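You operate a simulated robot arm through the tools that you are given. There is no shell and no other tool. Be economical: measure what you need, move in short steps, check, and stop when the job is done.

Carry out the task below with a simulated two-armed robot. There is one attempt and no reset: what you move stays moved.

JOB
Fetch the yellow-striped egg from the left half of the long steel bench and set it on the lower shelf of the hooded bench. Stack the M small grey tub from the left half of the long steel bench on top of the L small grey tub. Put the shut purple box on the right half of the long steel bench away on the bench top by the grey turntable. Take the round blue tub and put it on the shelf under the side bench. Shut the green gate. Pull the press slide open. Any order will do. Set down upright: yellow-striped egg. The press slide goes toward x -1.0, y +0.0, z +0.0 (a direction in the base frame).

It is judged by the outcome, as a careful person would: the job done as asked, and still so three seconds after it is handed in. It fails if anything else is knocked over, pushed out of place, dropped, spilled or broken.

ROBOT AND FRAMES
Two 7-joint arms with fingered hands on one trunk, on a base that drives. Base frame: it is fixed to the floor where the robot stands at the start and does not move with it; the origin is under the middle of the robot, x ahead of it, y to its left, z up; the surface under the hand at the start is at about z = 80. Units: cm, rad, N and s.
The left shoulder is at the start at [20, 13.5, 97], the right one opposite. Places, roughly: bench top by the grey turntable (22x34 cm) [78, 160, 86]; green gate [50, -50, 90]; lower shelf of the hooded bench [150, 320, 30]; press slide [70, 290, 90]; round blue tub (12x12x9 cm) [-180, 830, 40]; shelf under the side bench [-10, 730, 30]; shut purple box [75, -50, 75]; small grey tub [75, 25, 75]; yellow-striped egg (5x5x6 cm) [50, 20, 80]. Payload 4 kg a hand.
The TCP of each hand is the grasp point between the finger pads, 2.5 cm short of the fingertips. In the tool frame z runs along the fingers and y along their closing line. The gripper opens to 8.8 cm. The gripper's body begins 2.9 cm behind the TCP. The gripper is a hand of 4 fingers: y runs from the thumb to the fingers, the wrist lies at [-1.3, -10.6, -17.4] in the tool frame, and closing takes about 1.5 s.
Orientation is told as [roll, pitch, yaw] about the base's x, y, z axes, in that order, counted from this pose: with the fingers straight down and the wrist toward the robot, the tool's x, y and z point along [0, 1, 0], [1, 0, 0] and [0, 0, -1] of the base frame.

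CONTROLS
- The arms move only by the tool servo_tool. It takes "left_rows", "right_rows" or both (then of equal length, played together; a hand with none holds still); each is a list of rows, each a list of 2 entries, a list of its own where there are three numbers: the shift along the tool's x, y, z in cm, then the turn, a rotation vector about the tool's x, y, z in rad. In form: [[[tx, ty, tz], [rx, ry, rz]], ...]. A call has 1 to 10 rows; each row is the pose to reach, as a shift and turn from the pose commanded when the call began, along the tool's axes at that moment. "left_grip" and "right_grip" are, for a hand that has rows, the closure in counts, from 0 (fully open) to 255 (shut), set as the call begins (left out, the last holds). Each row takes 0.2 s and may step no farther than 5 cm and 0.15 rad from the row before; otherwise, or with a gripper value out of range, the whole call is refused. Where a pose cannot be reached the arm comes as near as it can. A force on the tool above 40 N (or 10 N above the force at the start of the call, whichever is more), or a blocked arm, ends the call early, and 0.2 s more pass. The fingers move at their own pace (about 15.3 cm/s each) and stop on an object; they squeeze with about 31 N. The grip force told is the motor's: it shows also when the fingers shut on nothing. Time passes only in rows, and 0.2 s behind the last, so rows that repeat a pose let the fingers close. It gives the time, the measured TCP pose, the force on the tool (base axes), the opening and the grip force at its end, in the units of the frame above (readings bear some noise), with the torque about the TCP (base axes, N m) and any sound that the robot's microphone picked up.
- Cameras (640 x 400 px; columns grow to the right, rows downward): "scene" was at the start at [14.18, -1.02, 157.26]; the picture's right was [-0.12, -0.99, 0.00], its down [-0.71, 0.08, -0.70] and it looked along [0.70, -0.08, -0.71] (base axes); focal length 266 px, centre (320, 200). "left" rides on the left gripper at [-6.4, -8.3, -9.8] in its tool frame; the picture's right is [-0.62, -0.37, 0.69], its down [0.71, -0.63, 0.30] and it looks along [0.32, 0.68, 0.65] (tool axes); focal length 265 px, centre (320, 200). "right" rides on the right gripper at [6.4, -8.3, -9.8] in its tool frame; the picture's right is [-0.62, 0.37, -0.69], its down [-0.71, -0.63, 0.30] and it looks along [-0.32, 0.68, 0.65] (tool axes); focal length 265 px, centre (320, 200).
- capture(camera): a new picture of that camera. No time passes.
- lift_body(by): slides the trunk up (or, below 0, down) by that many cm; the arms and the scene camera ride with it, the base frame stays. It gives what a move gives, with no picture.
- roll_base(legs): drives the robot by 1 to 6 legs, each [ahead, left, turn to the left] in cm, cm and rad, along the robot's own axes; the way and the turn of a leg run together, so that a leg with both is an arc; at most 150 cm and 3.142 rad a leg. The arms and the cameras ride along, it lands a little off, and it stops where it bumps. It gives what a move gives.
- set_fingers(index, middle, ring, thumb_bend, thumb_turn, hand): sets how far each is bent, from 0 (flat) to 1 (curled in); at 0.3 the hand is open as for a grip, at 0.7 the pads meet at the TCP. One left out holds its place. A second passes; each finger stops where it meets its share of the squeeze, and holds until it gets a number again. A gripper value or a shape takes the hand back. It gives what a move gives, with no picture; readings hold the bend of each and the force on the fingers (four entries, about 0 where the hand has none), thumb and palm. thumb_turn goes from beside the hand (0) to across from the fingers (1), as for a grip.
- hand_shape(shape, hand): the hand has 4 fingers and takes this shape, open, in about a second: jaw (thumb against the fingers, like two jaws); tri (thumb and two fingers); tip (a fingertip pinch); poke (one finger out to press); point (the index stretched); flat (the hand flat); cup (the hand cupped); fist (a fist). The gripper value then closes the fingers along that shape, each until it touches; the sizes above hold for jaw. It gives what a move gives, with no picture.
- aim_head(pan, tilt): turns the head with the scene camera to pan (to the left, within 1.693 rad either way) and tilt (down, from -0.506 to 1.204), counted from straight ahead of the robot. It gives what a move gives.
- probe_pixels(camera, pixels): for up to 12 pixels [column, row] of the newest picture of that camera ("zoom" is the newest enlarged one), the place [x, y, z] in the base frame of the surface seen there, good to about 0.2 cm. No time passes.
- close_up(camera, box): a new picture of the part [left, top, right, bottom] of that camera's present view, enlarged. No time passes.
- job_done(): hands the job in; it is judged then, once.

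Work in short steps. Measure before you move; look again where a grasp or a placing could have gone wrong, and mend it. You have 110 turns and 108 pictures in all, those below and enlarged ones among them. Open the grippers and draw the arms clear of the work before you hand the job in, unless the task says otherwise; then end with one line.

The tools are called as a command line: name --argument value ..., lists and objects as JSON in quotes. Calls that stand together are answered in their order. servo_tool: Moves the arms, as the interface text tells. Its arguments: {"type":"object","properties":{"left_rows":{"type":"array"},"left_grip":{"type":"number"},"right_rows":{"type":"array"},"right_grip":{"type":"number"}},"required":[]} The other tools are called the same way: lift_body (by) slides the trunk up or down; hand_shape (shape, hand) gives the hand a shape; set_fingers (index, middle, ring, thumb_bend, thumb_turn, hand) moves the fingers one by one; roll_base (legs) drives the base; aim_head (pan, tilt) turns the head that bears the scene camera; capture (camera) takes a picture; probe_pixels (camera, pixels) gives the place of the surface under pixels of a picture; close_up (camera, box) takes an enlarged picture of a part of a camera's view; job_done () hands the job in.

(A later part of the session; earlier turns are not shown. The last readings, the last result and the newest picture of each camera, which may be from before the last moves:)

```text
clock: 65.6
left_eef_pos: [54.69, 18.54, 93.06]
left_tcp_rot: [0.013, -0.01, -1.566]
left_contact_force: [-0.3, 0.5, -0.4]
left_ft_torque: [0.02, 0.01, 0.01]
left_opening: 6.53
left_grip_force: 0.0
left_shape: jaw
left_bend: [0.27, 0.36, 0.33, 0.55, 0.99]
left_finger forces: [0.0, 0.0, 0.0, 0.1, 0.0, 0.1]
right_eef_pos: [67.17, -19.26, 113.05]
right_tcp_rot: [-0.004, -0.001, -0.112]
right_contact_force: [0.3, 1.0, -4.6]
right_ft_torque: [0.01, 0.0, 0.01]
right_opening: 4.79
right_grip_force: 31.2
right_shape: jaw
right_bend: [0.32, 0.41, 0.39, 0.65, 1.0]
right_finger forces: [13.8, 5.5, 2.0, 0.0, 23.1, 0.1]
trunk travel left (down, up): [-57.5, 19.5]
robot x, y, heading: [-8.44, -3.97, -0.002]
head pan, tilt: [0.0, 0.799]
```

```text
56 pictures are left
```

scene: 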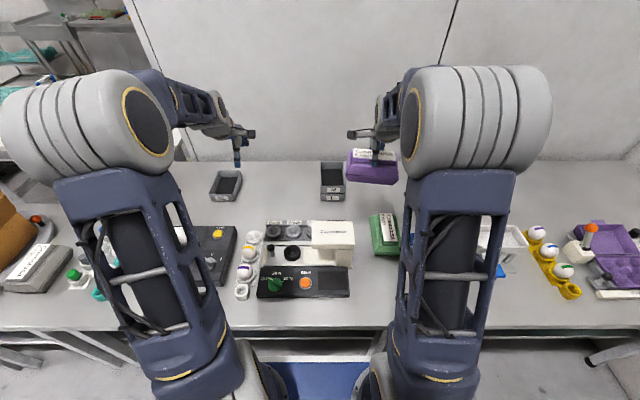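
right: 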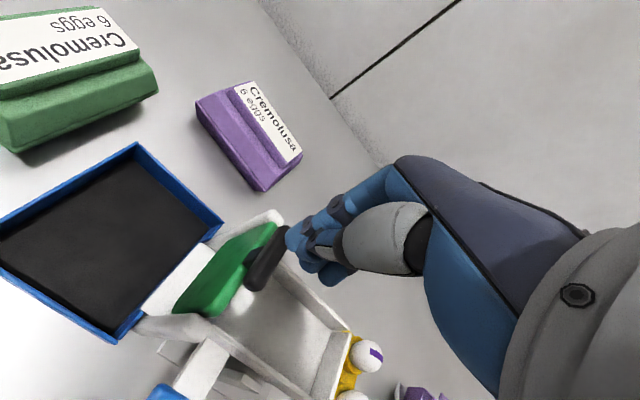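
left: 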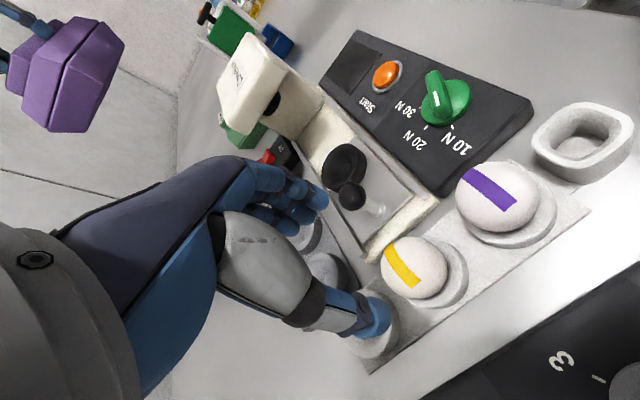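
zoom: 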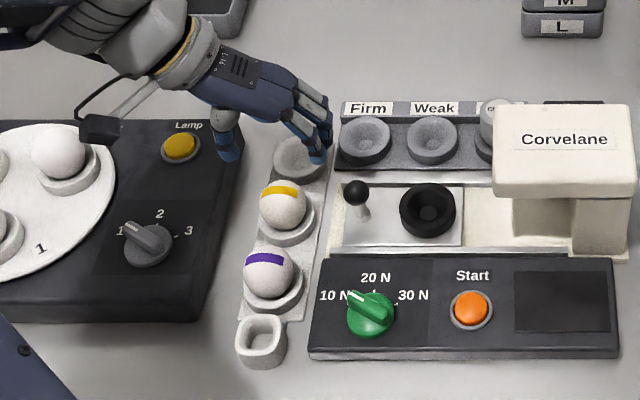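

Verify the egg's position with a probe from the left camera.

probe_pixels --camera "left" --pixels '[[412, 245], [403, 265], [385, 270], [425, 292], [440, 265], [412, 268], [500, 200], [395, 285]]'

```text
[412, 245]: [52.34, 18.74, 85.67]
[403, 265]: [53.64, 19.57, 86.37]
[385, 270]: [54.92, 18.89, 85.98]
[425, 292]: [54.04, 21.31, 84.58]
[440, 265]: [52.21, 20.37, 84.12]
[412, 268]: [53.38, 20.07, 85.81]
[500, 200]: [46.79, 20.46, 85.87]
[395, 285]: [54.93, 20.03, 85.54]
```

Fit gives egg centre ≈ (53.8, 19.1). I shift, narrow the opening to ~5.9 cm and descend in steps.

servo_tool --left_rows '[[[-0.9, -0.55, 0], [0, 0, 0]], [[-0.9, -0.55, 2.5], [0, 0, 0]], [[-0.9, -0.55, 4.5], [0, 0, 0]], [[-0.9, -0.55, 6.5], [0, 0, 0]], [[-0.9, -0.55, 8.4], [0, 0, 0]], [[-0.9, -0.55, 8.4], [0, 0, 0]]]' --left_grip 84

close_up --camera "scene" --box '[190, 210, 290, 300]'

```text
clock: 67.0
left_eef_pos: [53.7, 18.93, 84.65]
left_tcp_rot: [0.01, -0.009, -1.566]
left_contact_force: [1.4, -0.4, 0.2]
left_ft_torque: [0.01, 0.01, 0.01]
left_opening: 5.93
left_grip_force: 0.1
left_shape: jaw
left_bend: [0.28, 0.38, 0.35, 0.6, 0.99]
left_finger forces: [0.1, 0.0, 0.0, 0.0, 0.0, 0.1]
right_eef_pos: [67.16, -19.09, 113.04]
right_tcp_rot: [-0.002, -0.001, -0.114]
right_contact_force: [-0.1, 0.1, -4.8]
right_ft_torque: [-0.02, 0.04, -0.03]
right_opening: 4.81
right_grip_force: 31.0
right_shape: jaw
right_bend: [0.32, 0.41, 0.39, 0.65, 1.0]
right_finger forces: [13.8, 5.4, 2.1, 0.1, 23.2, 0.1]
trunk travel left (down, up): [-57.5, 19.5]
robot x, y, heading: [-8.53, -4.09, -0.0]
head pan, tilt: [0.0, 0.799]
```

```text
4.44 times, centred on (240, 255) of scene
```

zoom: 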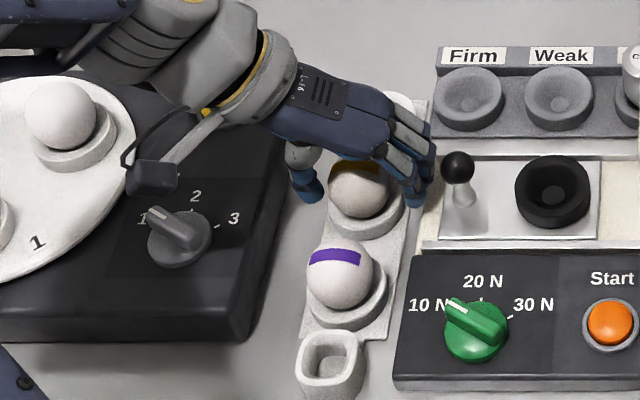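

In place around the egg with no contact. Close gently to 130 counts and check the force.

servo_tool --left_rows '[[[0, 0, 0], [0, 0, 0]], [[0, 0, 0], [0, 0, 0]], [[0, 0, 0], [0, 0, 0]], [[0, 0, 0], [0, 0, 0]]]' --left_grip 130

```text
clock: 68.0
left_eef_pos: [53.73, 18.92, 84.74]
left_tcp_rot: [0.011, -0.01, -1.566]
left_contact_force: [0.4, 0.6, -0.4]
left_ft_torque: [-0.01, -0.04, 0.01]
left_opening: 4.39
left_grip_force: 0.1
left_shape: jaw
left_bend: [0.74, 0.45, 0.41, 0.69, 1.0]
left_finger forces: [0.1, 0.0, 0.0, 0.0, 0.3, 0.0]
right_eef_pos: [67.12, -19.29, 113.21]
right_tcp_rot: [-0.004, 0.0, -0.113]
right_contact_force: [0.1, 0.1, -3.6]
right_ft_torque: [-0.02, 0.02, -0.03]
right_opening: 4.78
right_grip_force: 31.0
right_shape: jaw
right_bend: [0.32, 0.41, 0.39, 0.65, 1.0]
right_finger forces: [13.8, 5.6, 1.9, 0.0, 23.0, 0.0]
trunk travel left (down, up): [-57.5, 19.5]
robot x, y, heading: [-8.17, -3.53, -0.004]
head pan, tilt: [0.0, 0.799]
```

Barely touching at 4.39 cm. Close a bit more.

servo_tool --left_rows '[[[0, 0, 0], [0, 0, 0]], [[0, 0, 0], [0, 0, 0]], [[0, 0, 0], [0, 0, 0]], [[0, 0, 0], [0, 0, 0]]]' --left_grip 145

```text
clock: 69.0
left_eef_pos: [53.73, 18.88, 84.82]
left_tcp_rot: [0.009, -0.008, -1.565]
left_contact_force: [0.2, 1.7, 0.0]
left_ft_torque: [0.06, -0.02, 0.03]
left_opening: 3.99
left_grip_force: 0.1
left_shape: jaw
left_bend: [0.74, 0.47, 0.44, 0.71, 1.0]
left_finger forces: [0.0, 0.0, 0.1, 0.1, 1.4, 0.0]
right_eef_pos: [67.18, -19.22, 113.0]
right_tcp_rot: [-0.003, 0.001, -0.113]
right_contact_force: [0.5, -0.6, -3.7]
right_ft_torque: [0.0, 0.0, -0.01]
right_opening: 4.85
right_grip_force: 31.3
right_shape: jaw
right_bend: [0.32, 0.41, 0.39, 0.65, 1.0]
right_finger forces: [13.8, 5.6, 2.1, 0.0, 23.1, 0.1]
trunk travel left (down, up): [-57.5, 19.5]
robot x, y, heading: [-8.72, -3.22, -0.003]
head pan, tilt: [0.0, 0.799]
```

servo_tool --left_rows '[[[0, -0.3, 0], [0, 0, 0]], [[0, -0.3, 0], [0, 0, 0]], [[0, -0.3, 0], [0, 0, 0]], [[0, -0.3, 0], [0, 0, 0]]]' --left_grip 165

close_up --camera "left" --box '[250, 150, 480, 370]'

```text
clock: 70.0
left_eef_pos: [53.71, 19.14, 84.64]
left_tcp_rot: [0.009, -0.01, -1.565]
left_contact_force: [0.3, -3.9, -0.2]
left_ft_torque: [-0.11, -0.01, 0.01]
left_opening: 3.5
left_grip_force: 8.4
left_shape: jaw
left_bend: [0.74, 0.5, 0.55, 0.72, 1.0]
left_finger forces: [6.3, 4.3, 0.0, 0.0, 6.9, 0.0]
right_eef_pos: [67.08, -19.29, 113.06]
right_tcp_rot: [-0.003, 0.0, -0.112]
right_contact_force: [-0.2, 0.6, -4.4]
right_ft_torque: [-0.03, 0.01, -0.02]
right_opening: 4.81
right_grip_force: 30.8
right_shape: jaw
right_bend: [0.32, 0.41, 0.39, 0.65, 1.0]
right_finger forces: [13.8, 5.5, 2.1, 0.1, 23.2, 0.1]
trunk travel left (down, up): [-57.5, 19.5]
robot x, y, heading: [-8.49, -3.9, -0.001]
head pan, tilt: [0.0, 0.799]
```

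```text
1.82 times, centred on (365, 260) of left
```

zoom: 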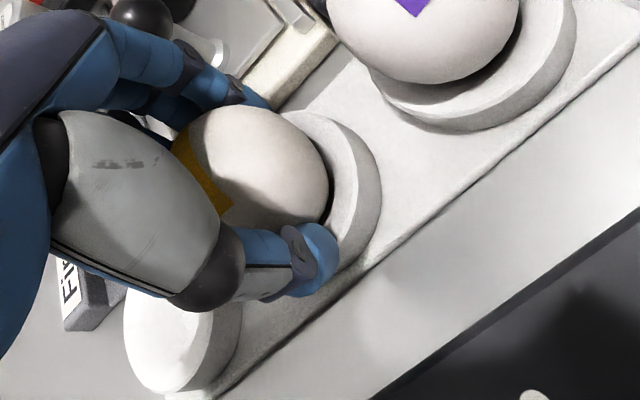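

Grip of about 8 N with index, middle and thumb. A touch tighter, then lift and check.

servo_tool --left_rows '[[[0, 0, 0], [0, 0, 0]], [[0, 0, 0], [0, 0, 0]], [[0, 0, -1], [0, 0, 0]], [[0, 0, -3], [0, 0, 0]], [[0, 0, -6], [0, 0, 0]], [[0, 0, -10], [0, 0, 0]], [[0, 0, -10], [0, 0, 0]]]' --left_grip 171

close_up --camera "left" --box '[250, 150, 480, 370]'

```text
clock: 71.6
left_eef_pos: [53.68, 19.42, 94.76]
left_tcp_rot: [0.011, -0.008, -1.566]
left_contact_force: [0.1, 0.0, -0.1]
left_ft_torque: [-0.01, 0.01, 0.02]
left_opening: 3.53
left_grip_force: 8.6
left_shape: jaw
left_bend: [0.74, 0.5, 0.55, 0.72, 1.0]
left_finger forces: [5.2, 3.4, 0.0, 0.1, 8.6, 0.1]
right_eef_pos: [67.01, -19.24, 113.08]
right_tcp_rot: [-0.002, -0.001, -0.113]
right_contact_force: [0.1, 0.7, -5.4]
right_ft_torque: [0.0, 0.04, 0.02]
right_opening: 4.81
right_grip_force: 31.0
right_shape: jaw
right_bend: [0.32, 0.41, 0.39, 0.65, 1.0]
right_finger forces: [13.8, 5.5, 2.0, 0.0, 23.2, 0.0]
trunk travel left (down, up): [-57.5, 19.5]
robot x, y, heading: [-8.21, -4.17, -0.004]
head pan, tilt: [0.0, 0.799]
```

```text
1.82 times, centred on (365, 260) of left
```

zoom: 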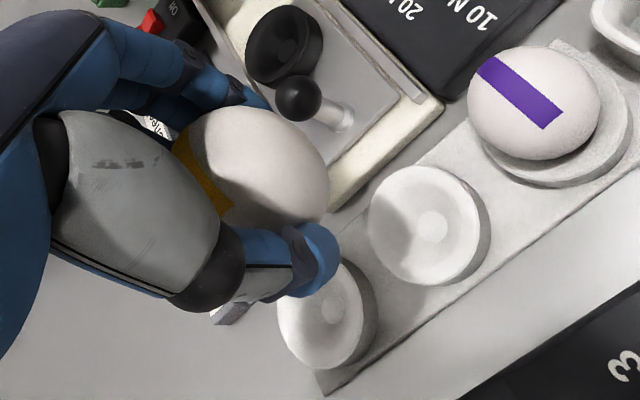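

Egg held. I raise it, then look left to plan the drive to the turntable bench.

servo_tool --left_rows '[[[0, 0, -4], [0, 0, 0]], [[0, 0, -8], [0, 0, 0]], [[0, 0, -12], [0, 0, 0]], [[0, 0, -16], [0, 0, 0]], [[0, 0, -20], [0, 0, 0]]]'

roll_base --legs '[[-12, 60, 0]]'

aim_head --pan 0.75 --tilt 0.7

capture --camera "scene"

```text
clock: 72.8
left_eef_pos: [53.23, 19.56, 114.53]
left_tcp_rot: [0.011, -0.008, -1.565]
left_contact_force: [0.1, 0.1, -1.0]
left_ft_torque: [-0.05, 0.03, -0.02]
left_opening: 3.52
left_grip_force: 9.3
left_shape: jaw
left_bend: [0.74, 0.5, 0.55, 0.72, 1.0]
left_finger forces: [5.2, 3.4, 0.0, 0.1, 8.6, 0.0]
right_eef_pos: [67.16, -19.17, 113.1]
right_tcp_rot: [-0.003, 0.001, -0.114]
right_contact_force: [0.1, 0.7, -4.7]
right_ft_torque: [-0.02, 0.05, -0.01]
right_opening: 4.81
right_grip_force: 31.0
right_shape: jaw
right_bend: [0.32, 0.41, 0.39, 0.65, 1.0]
right_finger forces: [13.9, 5.4, 2.0, 0.0, 23.0, 0.0]
trunk travel left (down, up): [-57.5, 19.5]
robot x, y, heading: [-8.27, -4.14, -0.001]
head pan, tilt: [0.0, 0.799]
```

```text
clock: 76.3
left_eef_pos: [41.4, 80.81, 114.48]
left_tcp_rot: [0.01, -0.009, -1.565]
left_contact_force: [-0.2, -0.3, -1.2]
left_ft_torque: [-0.02, 0.02, 0.01]
left_opening: 3.5
left_grip_force: 8.3
left_shape: jaw
left_bend: [0.74, 0.5, 0.55, 0.72, 1.0]
left_finger forces: [5.1, 3.4, 0.1, 0.0, 8.6, 0.0]
right_eef_pos: [55.44, 41.84, 113.07]
right_tcp_rot: [-0.003, -0.001, -0.115]
right_contact_force: [-0.5, -0.6, -4.6]
right_ft_torque: [0.02, 0.03, 0.01]
right_opening: 4.83
right_grip_force: 31.2
right_shape: jaw
right_bend: [0.32, 0.41, 0.39, 0.65, 1.0]
right_finger forces: [13.8, 5.5, 1.9, 0.0, 23.1, 0.0]
trunk travel left (down, up): [-57.5, 19.5]
robot x, y, heading: [-20.36, 57.34, 0.001]
head pan, tilt: [0.0, 0.799]
```

```text
clock: 77.4
left_eef_pos: [41.48, 80.8, 114.58]
left_tcp_rot: [0.01, -0.009, -1.564]
left_contact_force: [0.2, 0.2, -0.8]
left_ft_torque: [0.01, -0.01, 0.01]
left_opening: 3.53
left_grip_force: 8.9
left_shape: jaw
left_bend: [0.74, 0.5, 0.55, 0.72, 1.0]
left_finger forces: [5.2, 3.4, 0.1, 0.1, 8.7, 0.0]
right_eef_pos: [55.34, 41.89, 113.09]
right_tcp_rot: [-0.004, 0.0, -0.113]
right_contact_force: [-0.8, -0.5, -3.9]
right_ft_torque: [0.01, 0.02, 0.0]
right_opening: 4.81
right_grip_force: 30.9
right_shape: jaw
right_bend: [0.32, 0.41, 0.39, 0.65, 1.0]
right_finger forces: [13.8, 5.4, 1.9, 0.0, 23.1, 0.1]
trunk travel left (down, up): [-57.5, 19.5]
robot x, y, heading: [-20.27, 57.48, -0.006]
head pan, tilt: [0.75, 0.7]
```

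```text
52 pictures are left
```

scene: 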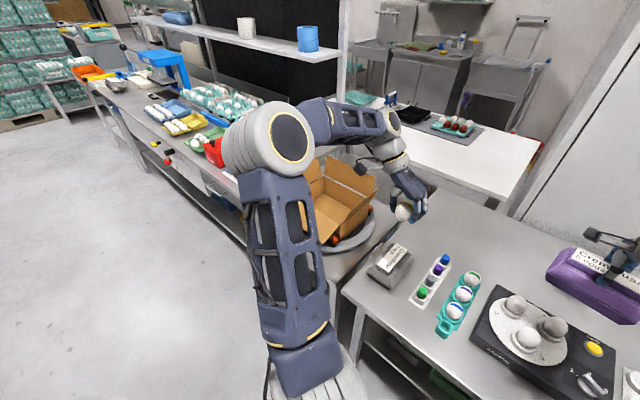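

Probe the turntable bench surroundings.

probe_pixels --camera "scene" --pixels '[[345, 250], [372, 222], [380, 200], [330, 262], [345, 290], [340, 210], [430, 140], [215, 165], [200, 190], [345, 175], [390, 290], [425, 195]]'

```text
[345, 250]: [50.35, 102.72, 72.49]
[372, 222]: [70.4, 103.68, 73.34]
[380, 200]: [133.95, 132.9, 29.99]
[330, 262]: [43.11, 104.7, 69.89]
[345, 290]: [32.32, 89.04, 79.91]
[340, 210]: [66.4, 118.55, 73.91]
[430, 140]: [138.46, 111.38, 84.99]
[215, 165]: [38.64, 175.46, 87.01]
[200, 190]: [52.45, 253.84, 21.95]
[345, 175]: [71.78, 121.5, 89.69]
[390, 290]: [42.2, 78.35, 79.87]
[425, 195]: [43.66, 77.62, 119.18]
```

probe_pixels --camera "scene" --pixels '[[300, 55], [150, 20], [343, 60], [308, 40], [180, 60], [215, 115], [250, 60], [110, 85], [165, 60]]'

roll_base --legs '[[-5, 95, 0]]'

aim_head --pan 0.0 --tilt 0.7

capture --camera "scene"

```text
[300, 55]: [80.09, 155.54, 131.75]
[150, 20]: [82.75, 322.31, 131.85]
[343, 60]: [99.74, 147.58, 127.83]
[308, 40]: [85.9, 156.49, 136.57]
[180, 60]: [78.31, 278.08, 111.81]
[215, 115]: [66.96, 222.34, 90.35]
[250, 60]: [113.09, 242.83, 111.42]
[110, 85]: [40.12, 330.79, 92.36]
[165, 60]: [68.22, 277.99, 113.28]
```

```text
clock: 82.4
left_eef_pos: [37.81, 175.52, 114.54]
left_tcp_rot: [0.01, -0.008, -1.582]
left_contact_force: [-0.5, 0.0, -1.6]
left_ft_torque: [-0.01, 0.01, 0.02]
left_opening: 3.49
left_grip_force: 9.1
left_shape: jaw
left_bend: [0.74, 0.5, 0.55, 0.72, 1.0]
left_finger forces: [5.2, 3.4, 0.1, 0.0, 8.6, 0.0]
right_eef_pos: [51.03, 136.53, 113.04]
right_tcp_rot: [-0.005, 0.0, -0.129]
right_contact_force: [-0.4, 1.3, -4.5]
right_ft_torque: [0.03, 0.03, 0.0]
right_opening: 4.81
right_grip_force: 31.3
right_shape: jaw
right_bend: [0.32, 0.41, 0.39, 0.65, 1.0]
right_finger forces: [13.8, 5.5, 2.0, 0.0, 23.1, 0.1]
trunk travel left (down, up): [-57.5, 19.5]
robot x, y, heading: [-24.62, 153.47, -0.026]
head pan, tilt: [0.75, 0.7]
```

```text
clock: 83.5
left_eef_pos: [37.79, 175.72, 114.45]
left_tcp_rot: [0.01, -0.008, -1.581]
left_contact_force: [0.3, 0.8, -0.6]
left_ft_torque: [0.03, 0.03, -0.01]
left_opening: 3.51
left_grip_force: 8.4
left_shape: jaw
left_bend: [0.74, 0.5, 0.55, 0.72, 1.0]
left_finger forces: [5.3, 3.4, 0.0, 0.1, 8.4, 0.0]
right_eef_pos: [50.99, 136.62, 113.12]
right_tcp_rot: [-0.004, -0.001, -0.129]
right_contact_force: [-0.4, 0.7, -4.0]
right_ft_torque: [0.01, -0.04, 0.0]
right_opening: 4.79
right_grip_force: 31.3
right_shape: jaw
right_bend: [0.32, 0.41, 0.39, 0.65, 1.0]
right_finger forces: [13.8, 5.6, 2.1, 0.0, 23.1, 0.0]
trunk travel left (down, up): [-57.5, 19.5]
robot x, y, heading: [-24.47, 153.18, -0.017]
head pan, tilt: [0.0, 0.7]
```

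```text
51 pictures are left
```

scene: 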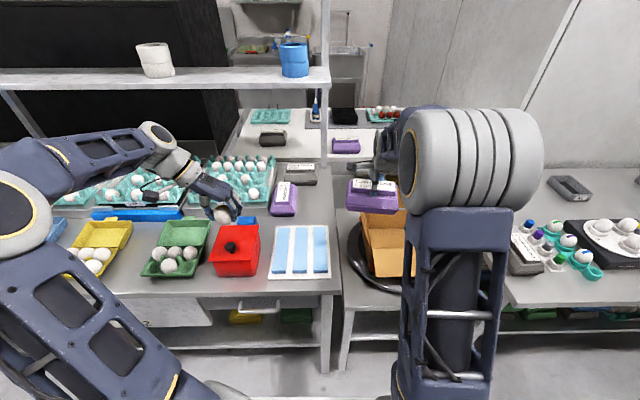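

Probe the free spot on the bench right end: near (315,205).

probe_pixels --camera "scene" --pixels '[[315, 205], [332, 205], [296, 188], [296, 213], [272, 214], [316, 168], [318, 185], [300, 222], [330, 225], [322, 165], [288, 200], [335, 280]]'

close_up --camera "scene" --box '[240, 150, 400, 250]'

```text
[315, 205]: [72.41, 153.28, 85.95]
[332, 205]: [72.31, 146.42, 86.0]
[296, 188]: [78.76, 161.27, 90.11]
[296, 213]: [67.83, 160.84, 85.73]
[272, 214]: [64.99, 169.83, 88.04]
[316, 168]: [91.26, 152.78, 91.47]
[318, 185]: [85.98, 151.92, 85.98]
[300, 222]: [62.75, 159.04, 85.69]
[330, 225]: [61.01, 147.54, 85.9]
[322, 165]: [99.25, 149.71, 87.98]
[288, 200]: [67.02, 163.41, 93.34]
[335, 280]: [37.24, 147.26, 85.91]
```

```text
4.00 times, centred on (320, 200) of scene
```

zoom: 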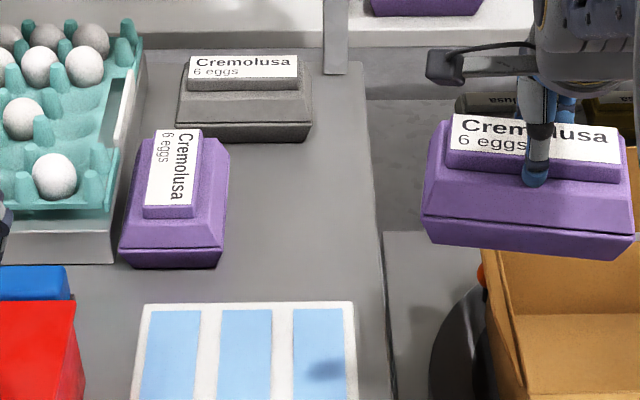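

The free spot is x 64–86, y 146–159, so the box must lie with its long side along x, centre ≈ (75.5, 152.5). I drive in and turn the right hand by +90° at height.

roll_base --legs '[[0, 24, 0.02], [24, 0, 0]]'

servo_tool --right_rows '[[[0, 0, 0], [0, 0, -0.148]], [[0, 0, 0], [0, 0, -0.296]], [[0, 0, 0], [0, 0, -0.444]], [[0, 0, 0], [0, 0, -0.592]], [[0, 0, 0], [0, 0, -0.74]], [[0, 0, 0], [0, 0, -0.888]], [[0, 0, 0], [0, 0, -1.036]], [[0, 0, 0], [0, 0, -1.184]], [[0, 0, 0], [0, 0, -1.332]], [[0, 0, 0], [0, 0, -1.48]]]'

```text
clock: 86.6
left_eef_pos: [61.54, 200.61, 114.51]
left_tcp_rot: [0.011, -0.009, -1.561]
left_contact_force: [-0.3, -0.4, -0.8]
left_ft_torque: [-0.03, 0.02, 0.01]
left_opening: 3.51
left_grip_force: 9.3
left_shape: jaw
left_bend: [0.74, 0.5, 0.55, 0.72, 1.0]
left_finger forces: [5.2, 3.3, 0.1, 0.0, 8.5, 0.1]
right_eef_pos: [75.64, 161.9, 113.1]
right_tcp_rot: [-0.004, 0.0, -0.11]
right_contact_force: [0.2, 0.5, -3.8]
right_ft_torque: [0.0, -0.02, -0.03]
right_opening: 4.81
right_grip_force: 31.1
right_shape: jaw
right_bend: [0.32, 0.41, 0.39, 0.65, 1.0]
right_finger forces: [14.0, 5.5, 1.9, 0.0, 23.0, 0.0]
trunk travel left (down, up): [-57.5, 19.5]
robot x, y, heading: [0.21, 176.85, 0.006]
head pan, tilt: [0.0, 0.7]
```

```text
clock: 88.8
left_eef_pos: [61.53, 200.74, 114.56]
left_tcp_rot: [0.011, -0.009, -1.562]
left_contact_force: [-0.3, -0.4, -1.0]
left_ft_torque: [-0.01, 0.02, -0.01]
left_opening: 3.51
left_grip_force: 9.0
left_shape: jaw
left_bend: [0.74, 0.5, 0.55, 0.72, 1.0]
left_finger forces: [5.2, 3.4, 0.0, 0.0, 8.5, 0.0]
right_eef_pos: [75.6, 161.86, 113.05]
right_tcp_rot: [0.0, 0.003, 1.373]
right_contact_force: [-0.4, 0.4, -4.3]
right_ft_torque: [0.0, 0.02, 0.0]
right_opening: 4.82
right_grip_force: 31.3
right_shape: jaw
right_bend: [0.32, 0.41, 0.39, 0.65, 1.0]
right_finger forces: [14.4, 5.1, 1.9, 0.1, 22.7, 0.0]
trunk travel left (down, up): [-57.5, 19.5]
robot x, y, heading: [0.03, 176.91, 0.004]
head pan, tilt: [0.0, 0.7]
```

Finish the turn, shift to y 152.2 and lower to ~2.5 cm above contact.

servo_tool --right_rows '[[[-0.9, -4.7, 0], [0, 0, -0.1]], [[-1.81, -9.52, 0], [0, 0, -0.198]], [[-1.81, -9.52, 5], [0, 0, -0.198]], [[-1.81, -9.52, 10], [0, 0, -0.198]], [[-1.81, -9.52, 14], [0, 0, -0.198]], [[-1.81, -9.52, 16], [0, 0, -0.198]], [[-1.81, -9.52, 16], [0, 0, -0.198]]]'

close_up --camera "scene" --box '[330, 150, 490, 270]'

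```text
clock: 90.4
left_eef_pos: [61.68, 200.68, 114.66]
left_tcp_rot: [0.011, -0.009, -1.56]
left_contact_force: [0.1, -0.3, -0.1]
left_ft_torque: [0.05, 0.02, 0.0]
left_opening: 3.52
left_grip_force: 8.8
left_shape: jaw
left_bend: [0.74, 0.5, 0.55, 0.72, 1.0]
left_finger forces: [5.3, 3.4, 0.1, 0.1, 8.5, 0.1]
right_eef_pos: [75.61, 152.07, 96.94]
right_tcp_rot: [-0.001, 0.005, 1.571]
right_contact_force: [0.2, 0.7, -3.7]
right_ft_torque: [0.02, 0.01, 0.01]
right_opening: 4.82
right_grip_force: 31.3
right_shape: jaw
right_bend: [0.32, 0.41, 0.39, 0.65, 1.0]
right_finger forces: [14.6, 5.5, 2.1, 0.1, 23.2, 0.0]
trunk travel left (down, up): [-57.5, 19.5]
robot x, y, heading: [-0.17, 176.9, 0.004]
head pan, tilt: [0.0, 0.7]
```

```text
3.33 times, centred on (410, 210) of scene
```

zoom: 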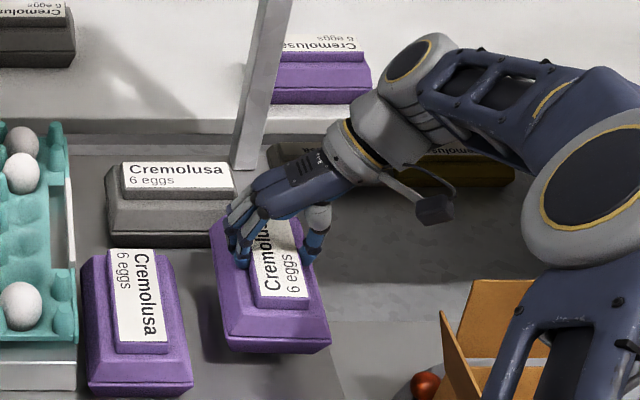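

probe_pixels --camera "zoom" --pixels '[[212, 232], [228, 345], [330, 340], [325, 310], [222, 325], [110, 240], [225, 245], [235, 195], [345, 390], [192, 380], [178, 285], [290, 200]]'

```text
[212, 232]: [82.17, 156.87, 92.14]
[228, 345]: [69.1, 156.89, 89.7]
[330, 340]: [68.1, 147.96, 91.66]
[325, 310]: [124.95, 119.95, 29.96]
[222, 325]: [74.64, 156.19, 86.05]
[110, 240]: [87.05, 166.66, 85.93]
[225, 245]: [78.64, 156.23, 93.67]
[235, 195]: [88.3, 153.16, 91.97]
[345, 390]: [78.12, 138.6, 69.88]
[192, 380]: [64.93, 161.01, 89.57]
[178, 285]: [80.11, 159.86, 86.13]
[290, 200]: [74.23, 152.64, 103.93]
```

Clearances are fine on all sides. Lower the last 2.5 cm slowly.

servo_tool --right_rows '[[[0, 0, 1], [0, 0, 0]], [[0, 0, 1.8], [0, 0, 0]], [[0, 0, 2.2], [0, 0, 0]], [[0, 0, 2.5], [0, 0, 0]], [[0, 0, 2.6], [0, 0, 0]]]'

```text
clock: 91.6
left_eef_pos: [61.56, 200.6, 114.57]
left_tcp_rot: [0.011, -0.009, -1.56]
left_contact_force: [-0.2, -0.2, -0.5]
left_ft_torque: [-0.01, 0.0, 0.01]
left_opening: 3.49
left_grip_force: 8.9
left_shape: jaw
left_bend: [0.74, 0.5, 0.55, 0.72, 1.0]
left_finger forces: [5.2, 3.5, 0.1, 0.0, 8.5, 0.0]
right_eef_pos: [75.48, 152.1, 94.57]
right_tcp_rot: [0.001, 0.002, 1.57]
right_contact_force: [-0.3, -1.1, -1.0]
right_ft_torque: [0.07, 0.04, 0.03]
right_opening: 4.81
right_grip_force: 31.2
right_shape: jaw
right_bend: [0.32, 0.41, 0.39, 0.65, 1.0]
right_finger forces: [17.1, 5.3, 2.0, 0.0, 23.9, 0.0]
trunk travel left (down, up): [-57.5, 19.5]
robot x, y, heading: [0.27, 177.0, 0.001]
head pan, tilt: [0.0, 0.7]
```

Load is down to −1 N, so it has touched. A hair lower, open, then lift away.

servo_tool --right_rows '[[[0, 0, 0.2], [0, 0, 0]], [[0, 0, 0.2], [0, 0, 0]]]'

servo_tool --right_rows '[[[0, 0, 0], [0, 0, 0]], [[0, 0, 0], [0, 0, 0]], [[0, 0, 0], [0, 0, 0]], [[0, 0, 0], [0, 0, 0]], [[0, 0, -3], [0, 0, 0]], [[0, 0, -7], [0, 0, 0]], [[0, 0, -11.5], [0, 0, 0]], [[0, 0, -16], [0, 0, 0]], [[0, 0, -18], [0, 0, 0]]]' --right_grip 0

close_up --camera "scene" --box '[330, 150, 490, 270]'

```text
clock: 92.2
left_eef_pos: [61.49, 200.64, 114.63]
left_tcp_rot: [0.012, -0.008, -1.561]
left_contact_force: [-0.3, -0.2, -0.6]
left_ft_torque: [-0.01, -0.01, 0.02]
left_opening: 3.51
left_grip_force: 8.9
left_shape: jaw
left_bend: [0.74, 0.5, 0.55, 0.72, 1.0]
left_finger forces: [5.2, 3.5, 0.1, 0.1, 8.5, 0.0]
right_eef_pos: [75.61, 152.06, 94.56]
right_tcp_rot: [-0.001, 0.004, 1.569]
right_contact_force: [-2.5, -4.7, 17.3]
right_ft_torque: [0.54, 0.16, 0.03]
right_opening: 4.79
right_grip_force: 31.5
right_shape: jaw
right_bend: [0.73, 0.42, 0.39, 0.64, 0.99]
right_finger forces: [30.9, 5.3, 1.6, 0.1, 26.3, 0.1]
trunk travel left (down, up): [-57.5, 19.5]
robot x, y, heading: [-0.24, 176.98, 0.005]
head pan, tilt: [0.0, 0.7]
```

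```text
clock: 94.2
left_eef_pos: [61.72, 200.57, 114.47]
left_tcp_rot: [0.01, -0.009, -1.559]
left_contact_force: [0.0, 0.0, -0.3]
left_ft_torque: [0.02, 0.01, 0.0]
left_opening: 3.47
left_grip_force: 8.7
left_shape: jaw
left_bend: [0.74, 0.5, 0.55, 0.72, 1.0]
left_finger forces: [5.2, 3.4, 0.1, 0.0, 8.5, 0.0]
right_eef_pos: [75.6, 152.21, 112.22]
right_tcp_rot: [0.001, 0.002, 1.567]
right_contact_force: [0.2, 0.5, -0.1]
right_ft_torque: [0.0, 0.01, -0.04]
right_opening: 8.75
right_grip_force: 0.0
right_shape: jaw
right_bend: [0.3, 0.3, 0.3, 0.3, 0.98]
right_finger forces: [0.1, 0.0, 0.0, 0.0, 0.1, 0.0]
trunk travel left (down, up): [-57.5, 19.5]
robot x, y, heading: [0.12, 176.99, 0.0]
head pan, tilt: [0.0, 0.7]
```

```text
3.33 times, centred on (410, 210) of scene
```

zoom: 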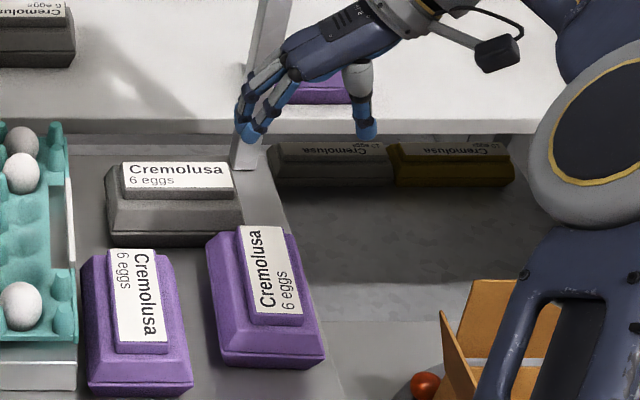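

Box is set down well. I turn the right hand back to yaw 0 while drawing it in, back off, drive left and look for the press and hooded bench.

servo_tool --right_rows '[[[0, 0, -2], [0, 0, 0.148]], [[0.5, 0, -2], [0, 0, 0.296]], [[2, 0, -2], [0, 0, 0.444]], [[4, 0, -2], [0, 0, 0.592]], [[6, 0, -2], [0, 0, 0.74]], [[8, 0, -2], [0, 0, 0.888]], [[10, 0, -2], [0, 0, 1.036]], [[12, 0, -2], [0, 0, 1.184]], [[14, 0, -2], [0, 0, 1.332]], [[14, 0, -2], [0, 0, 1.48]]]'

roll_base --legs '[[-28, 0, 0], [0, 95, 0]]'

aim_head --pan 0.15 --tilt 0.5

capture --camera "scene"

```text
clock: 96.4
left_eef_pos: [61.56, 200.73, 114.47]
left_tcp_rot: [0.01, -0.009, -1.561]
left_contact_force: [-0.6, -0.7, 0.3]
left_ft_torque: [0.01, 0.02, -0.01]
left_opening: 3.48
left_grip_force: 8.8
left_shape: jaw
left_bend: [0.74, 0.5, 0.55, 0.72, 1.0]
left_finger forces: [5.2, 3.3, 0.0, 0.0, 8.5, 0.0]
right_eef_pos: [61.37, 152.09, 114.27]
right_tcp_rot: [-0.004, -0.001, 0.087]
right_contact_force: [-0.7, 0.5, -0.6]
right_ft_torque: [0.05, -0.01, -0.02]
right_opening: 8.74
right_grip_force: 0.0
right_shape: jaw
right_bend: [0.3, 0.3, 0.3, 0.3, 0.98]
right_finger forces: [0.0, 0.0, 0.1, 0.1, 0.1, 0.1]
trunk travel left (down, up): [-57.5, 19.5]
robot x, y, heading: [-0.05, 176.92, 0.007]
head pan, tilt: [0.0, 0.7]
```

```text
clock: 102.9
left_eef_pos: [33.22, 294.09, 114.52]
left_tcp_rot: [0.01, -0.009, -1.56]
left_contact_force: [-0.1, -0.2, -0.9]
left_ft_torque: [0.02, 0.0, 0.01]
left_opening: 3.49
left_grip_force: 9.4
left_shape: jaw
left_bend: [0.74, 0.5, 0.55, 0.72, 1.0]
left_finger forces: [5.2, 3.3, 0.0, 0.0, 8.5, 0.1]
right_eef_pos: [33.03, 245.58, 114.38]
right_tcp_rot: [-0.004, 0.001, 0.09]
right_contact_force: [-0.2, -0.2, 0.3]
right_ft_torque: [-0.03, 0.04, 0.01]
right_opening: 8.74
right_grip_force: 0.0
right_shape: jaw
right_bend: [0.3, 0.3, 0.3, 0.3, 0.98]
right_finger forces: [0.0, 0.0, 0.1, 0.1, 0.1, 0.1]
trunk travel left (down, up): [-57.5, 19.5]
robot x, y, heading: [-28.56, 270.39, 0.001]
head pan, tilt: [0.0, 0.7]
```

```text
clock: 103.6
left_eef_pos: [33.11, 294.08, 114.55]
left_tcp_rot: [0.01, -0.008, -1.561]
left_contact_force: [-0.3, 0.3, 0.4]
left_ft_torque: [0.01, 0.0, -0.01]
left_opening: 3.49
left_grip_force: 9.3
left_shape: jaw
left_bend: [0.74, 0.5, 0.55, 0.72, 1.0]
left_finger forces: [5.2, 3.4, 0.1, 0.1, 8.5, 0.0]
right_eef_pos: [32.92, 245.57, 114.29]
right_tcp_rot: [-0.002, 0.002, 0.089]
right_contact_force: [-0.7, -1.0, 0.0]
right_ft_torque: [0.04, 0.02, 0.0]
right_opening: 8.78
right_grip_force: 0.0
right_shape: jaw
right_bend: [0.3, 0.3, 0.3, 0.3, 0.98]
right_finger forces: [0.0, 0.1, 0.0, 0.0, 0.0, 0.1]
trunk travel left (down, up): [-57.5, 19.5]
robot x, y, heading: [-28.93, 270.28, 0.001]
head pan, tilt: [0.15, 0.499]
```

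```text
47 pictures are left
```

scene: 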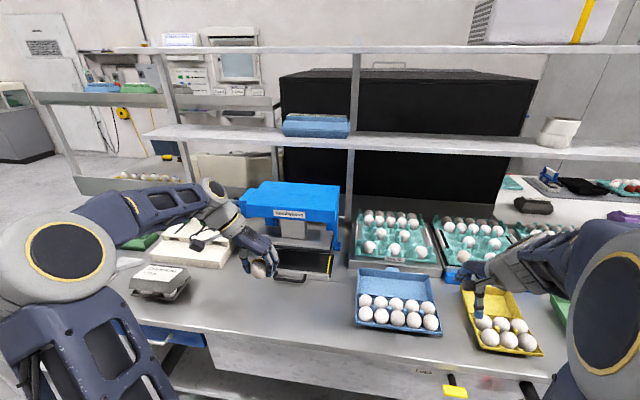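

The press slide's handle shows at (290,278). Zoom and probe it.

close_up --camera "scene" --box '[225, 170, 365, 290]'

probe_pixels --camera "zoom" --pixels '[[218, 348], [275, 355], [330, 358], [275, 340], [275, 362], [300, 320], [410, 300], [400, 340], [220, 320], [340, 330], [60, 270], [405, 360]]'

```text
3.33 times, centred on (295, 230) of scene
```

zoom: 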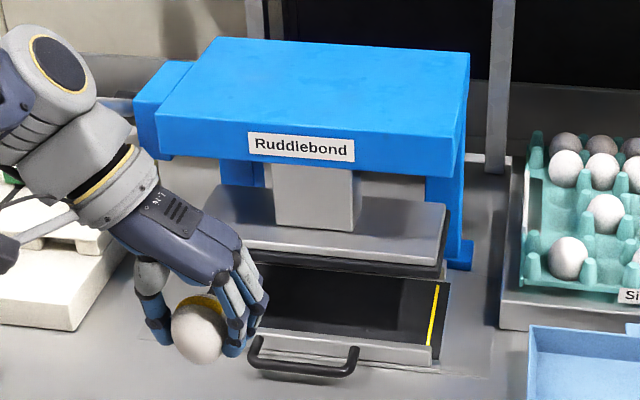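

```text
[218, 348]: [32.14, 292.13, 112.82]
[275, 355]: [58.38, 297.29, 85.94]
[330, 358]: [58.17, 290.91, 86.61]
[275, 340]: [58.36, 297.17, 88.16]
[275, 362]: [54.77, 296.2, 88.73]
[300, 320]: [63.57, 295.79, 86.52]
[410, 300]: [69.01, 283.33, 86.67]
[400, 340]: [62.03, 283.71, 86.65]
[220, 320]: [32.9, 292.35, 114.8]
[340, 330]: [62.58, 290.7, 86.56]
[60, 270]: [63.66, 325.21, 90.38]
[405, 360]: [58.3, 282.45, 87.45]
```

The handle bar is at x ≈54.8, z ≈88.7, y ≈ 288–299. I drive left so the right hand can grip it.

roll_base --legs '[[2, 40, 0]]'

aim_head --pan -0.2 --tilt 0.7

close_up --camera "scene" --box '[240, 120, 400, 240]'

```text
clock: 106.1
left_eef_pos: [35.19, 334.16, 114.56]
left_tcp_rot: [0.01, -0.008, -1.564]
left_contact_force: [1.0, 0.2, -0.4]
left_ft_torque: [0.0, 0.0, 0.01]
left_opening: 3.52
left_grip_force: 8.7
left_shape: jaw
left_bend: [0.74, 0.5, 0.55, 0.72, 1.0]
left_finger forces: [5.2, 3.3, 0.1, 0.1, 8.5, 0.0]
right_eef_pos: [34.95, 285.68, 114.39]
right_tcp_rot: [-0.004, 0.0, 0.088]
right_contact_force: [-0.2, -0.4, -1.2]
right_ft_torque: [-0.01, 0.02, 0.02]
right_opening: 8.77
right_grip_force: 0.0
right_shape: jaw
right_bend: [0.3, 0.3, 0.3, 0.3, 0.98]
right_finger forces: [0.0, 0.0, 0.0, 0.0, 0.1, 0.0]
trunk travel left (down, up): [-57.5, 19.5]
robot x, y, heading: [-26.88, 310.43, -0.001]
head pan, tilt: [0.15, 0.499]
```

```text
clock: 107.0
left_eef_pos: [35.09, 334.21, 114.6]
left_tcp_rot: [0.011, -0.008, -1.565]
left_contact_force: [1.0, 0.8, -1.2]
left_ft_torque: [-0.01, -0.01, 0.05]
left_opening: 3.51
left_grip_force: 8.9
left_shape: jaw
left_bend: [0.74, 0.5, 0.55, 0.72, 1.0]
left_finger forces: [5.1, 3.3, 0.0, 0.0, 8.5, 0.0]
right_eef_pos: [35.01, 285.75, 114.37]
right_tcp_rot: [-0.004, -0.001, 0.087]
right_contact_force: [0.8, -1.0, 0.0]
right_ft_torque: [0.01, -0.02, 0.0]
right_opening: 8.76
right_grip_force: 0.0
right_shape: jaw
right_bend: [0.3, 0.3, 0.3, 0.3, 0.98]
right_finger forces: [0.0, 0.0, 0.1, 0.0, 0.0, 0.1]
trunk travel left (down, up): [-57.5, 19.5]
robot x, y, heading: [-26.28, 310.54, -0.003]
head pan, tilt: [-0.201, 0.7]
```

```text
3.33 times, centred on (320, 180) of scene
```

zoom: 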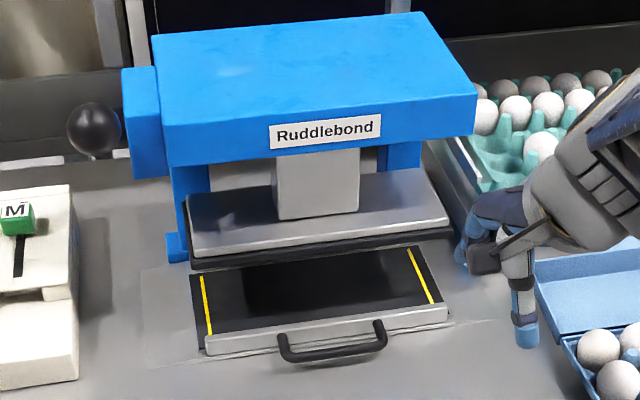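

probe_pixels --camera "zoom" --pixels '[[285, 352], [310, 357], [333, 353], [355, 350], [378, 342], [280, 340], [382, 328], [333, 340], [208, 345], [446, 312], [333, 365], [160, 120]]'

```text
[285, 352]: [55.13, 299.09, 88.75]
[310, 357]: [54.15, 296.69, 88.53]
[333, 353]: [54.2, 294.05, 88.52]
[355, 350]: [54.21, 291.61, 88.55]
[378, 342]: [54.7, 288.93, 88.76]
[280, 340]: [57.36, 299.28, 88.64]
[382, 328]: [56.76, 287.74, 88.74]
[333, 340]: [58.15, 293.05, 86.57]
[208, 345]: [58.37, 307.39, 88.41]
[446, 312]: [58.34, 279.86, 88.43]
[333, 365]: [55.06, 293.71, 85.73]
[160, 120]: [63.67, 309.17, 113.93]
```

Bar centre ≈ (54.7, 293.7, 88.2). Bring the right hand above it with a 3.2 cm opening.

servo_tool --right_rows '[[[1, 3, 2], [0, 0, 0.02]], [[2, 6, 4], [0, 0, 0.04]], [[3, 9, 7], [0, 0, 0.06]], [[4, 12, 10], [0, 0, 0.087]], [[5, 15, 13], [0, 0, 0.087]], [[6.25, 18, 16], [0, 0, 0.087]], [[6.25, 20.4, 19.4], [0, 0, 0.087]], [[6.25, 20.4, 19.4], [0, 0, 0.087]]]' --right_grip 162

close_up --camera "scene" --box '[270, 150, 390, 240]'

```text
clock: 108.8
left_eef_pos: [35.17, 334.28, 114.58]
left_tcp_rot: [0.009, -0.01, -1.563]
left_contact_force: [-0.3, -0.6, -0.7]
left_ft_torque: [-0.01, 0.01, 0.03]
left_opening: 3.51
left_grip_force: 9.1
left_shape: jaw
left_bend: [0.74, 0.5, 0.55, 0.72, 1.0]
left_finger forces: [5.2, 3.4, 0.0, 0.1, 8.4, 0.0]
right_eef_pos: [54.75, 293.39, 94.99]
right_tcp_rot: [-0.002, 0.002, 0.0]
right_contact_force: [0.7, -0.4, -0.1]
right_ft_torque: [0.0, -0.01, -0.03]
right_opening: 3.26
right_grip_force: 0.0
right_shape: jaw
right_bend: [0.74, 0.5, 0.47, 0.73, 1.0]
right_finger forces: [0.1, 0.1, 0.0, 0.0, 0.0, 0.0]
trunk travel left (down, up): [-57.5, 19.5]
robot x, y, heading: [-26.22, 310.42, -0.004]
head pan, tilt: [-0.201, 0.7]
```

```text
4.44 times, centred on (330, 195) of scene
```

zoom: 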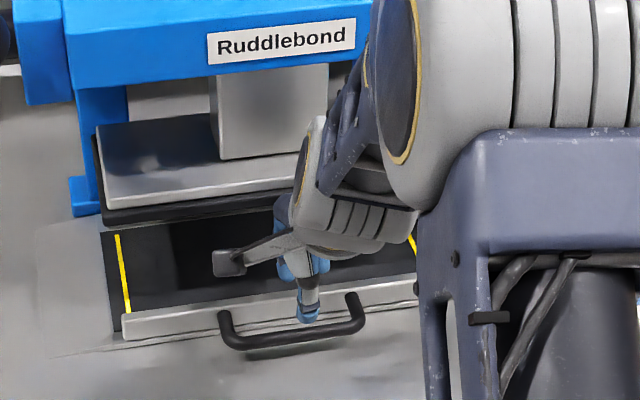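

Descend to z ≈ 88.9 and close on the bar.

servo_tool --right_rows '[[[0.2, 0, 3], [0, 0, 0]], [[0.2, 0, 5], [0, 0, 0]], [[0.2, 0, 6.1], [0, 0, 0]], [[0.2, 0, 6.1], [0, 0, 0]]]'

servo_tool --right_rows '[[[0, 0, 0], [0, 0, 0]], [[0, 0, 0], [0, 0, 0]], [[0, 0, 0], [0, 0, 0]], [[0, 0, 0], [0, 0, 0]], [[0, 0, 0], [0, 0, 0]]]' --right_grip 255

```text
clock: 109.5
left_eef_pos: [35.19, 334.28, 114.62]
left_tcp_rot: [0.013, -0.009, -1.564]
left_contact_force: [0.3, -0.1, -0.8]
left_ft_torque: [0.01, -0.01, -0.02]
left_opening: 3.5
left_grip_force: 9.3
left_shape: jaw
left_bend: [0.74, 0.5, 0.55, 0.72, 1.0]
left_finger forces: [5.3, 3.4, 0.0, 0.1, 8.5, 0.0]
right_eef_pos: [55.36, 293.68, 90.57]
right_tcp_rot: [-0.006, -0.029, -0.001]
right_contact_force: [-9.6, 1.5, 18.2]
right_ft_torque: [-0.18, -0.33, -0.06]
right_opening: 3.02
right_grip_force: 0.0
right_shape: jaw
right_bend: [0.75, 0.55, 0.5, 0.73, 1.0]
right_finger forces: [3.4, 15.9, 3.0, 0.0, 0.1, 0.1]
trunk travel left (down, up): [-57.5, 19.5]
robot x, y, heading: [-26.82, 310.81, -0.004]
head pan, tilt: [-0.201, 0.7]
stopped in row 3 (right hand): the force on the tool passed its limit at 50 N (the readings are from after the stop); the commanded pose is now the measured one
```

```text
clock: 110.3
left_eef_pos: [35.07, 334.21, 114.56]
left_tcp_rot: [0.012, -0.008, -1.563]
left_contact_force: [-0.8, 0.1, -0.6]
left_ft_torque: [0.01, 0.0, -0.03]
left_opening: 3.5
left_grip_force: 8.9
left_shape: jaw
left_bend: [0.74, 0.5, 0.55, 0.72, 1.0]
left_finger forces: [5.2, 3.3, 0.0, 0.0, 8.5, 0.0]
right_eef_pos: [55.25, 293.77, 90.48]
right_tcp_rot: [-0.007, -0.025, -0.002]
right_contact_force: [-21.8, 0.7, 21.0]
right_ft_torque: [0.06, 0.55, -0.09]
right_opening: 1.91
right_grip_force: 30.9
right_shape: jaw
right_bend: [0.76, 0.75, 0.72, 0.76, 1.0]
right_finger forces: [13.5, 0.1, 0.0, 0.0, 30.2, 0.0]
trunk travel left (down, up): [-57.5, 19.5]
robot x, y, heading: [-26.69, 310.85, -0.006]
head pan, tilt: [-0.201, 0.7]
stopped in row 3 (right hand): the force on the tool passed its limit at 41 N (the readings are from after the stop); the commanded pose is now the measured one
```

Fingers touched the tray front. Look at how they sit now.

close_up --camera "right" --box '[150, 130, 430, 380]'

```text
1.60 times, centred on (290, 255) of right
```

zoom: 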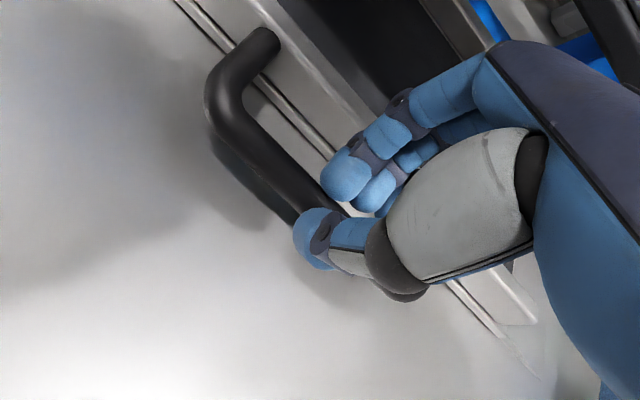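

Tips only reach the bar's top. I lift, narrow the opening to 2.4 cm, shift 0.7 cm toward me and go deeper.

servo_tool --right_rows '[[[0, 0, -1], [0, 0, 0]], [[0, 0, -4], [0.025, 0, 0]], [[0, -0.75, -4], [0.025, 0, 0]], [[0, -0.75, -4], [0.025, 0, 0]], [[0, -0.75, -4], [0.025, 0, 0]], [[0, -0.75, -2], [0.025, 0, 0]], [[0, -0.75, 0], [0.025, 0, 0]], [[0, -0.75, 1], [0.025, 0, 0]], [[0, -0.75, 1.6], [0.025, 0, 0]]]' --right_grip 185

close_up --camera "right" --box '[150, 130, 430, 380]'

```text
clock: 112.4
left_eef_pos: [35.03, 334.21, 114.52]
left_tcp_rot: [0.011, -0.009, -1.563]
left_contact_force: [0.5, 0.4, -0.1]
left_ft_torque: [0.0, 0.0, 0.05]
left_opening: 3.48
left_grip_force: 9.0
left_shape: jaw
left_bend: [0.74, 0.5, 0.55, 0.72, 1.0]
left_finger forces: [5.3, 3.4, 0.1, 0.0, 8.4, 0.1]
right_eef_pos: [54.93, 293.64, 89.48]
right_tcp_rot: [-0.008, -0.012, -0.002]
right_contact_force: [-19.0, 0.5, 19.2]
right_ft_torque: [-0.22, -0.55, -0.18]
right_opening: 2.18
right_grip_force: 0.1
right_shape: jaw
right_bend: [0.74, 0.74, 0.57, 0.74, 1.0]
right_finger forces: [1.3, 18.9, 6.6, 0.1, 0.0, 0.0]
trunk travel left (down, up): [-57.5, 19.5]
robot x, y, heading: [-26.06, 310.49, 0.003]
head pan, tilt: [-0.201, 0.7]
stopped in row 9 (right hand): the force on the tool passed its limit at 42 N (the readings are from after the stop); the commanded pose is now the measured one
```

```text
1.60 times, centred on (290, 255) of right
```

zoom: 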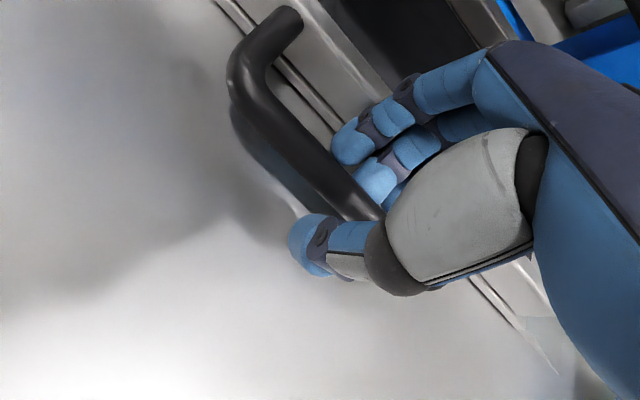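

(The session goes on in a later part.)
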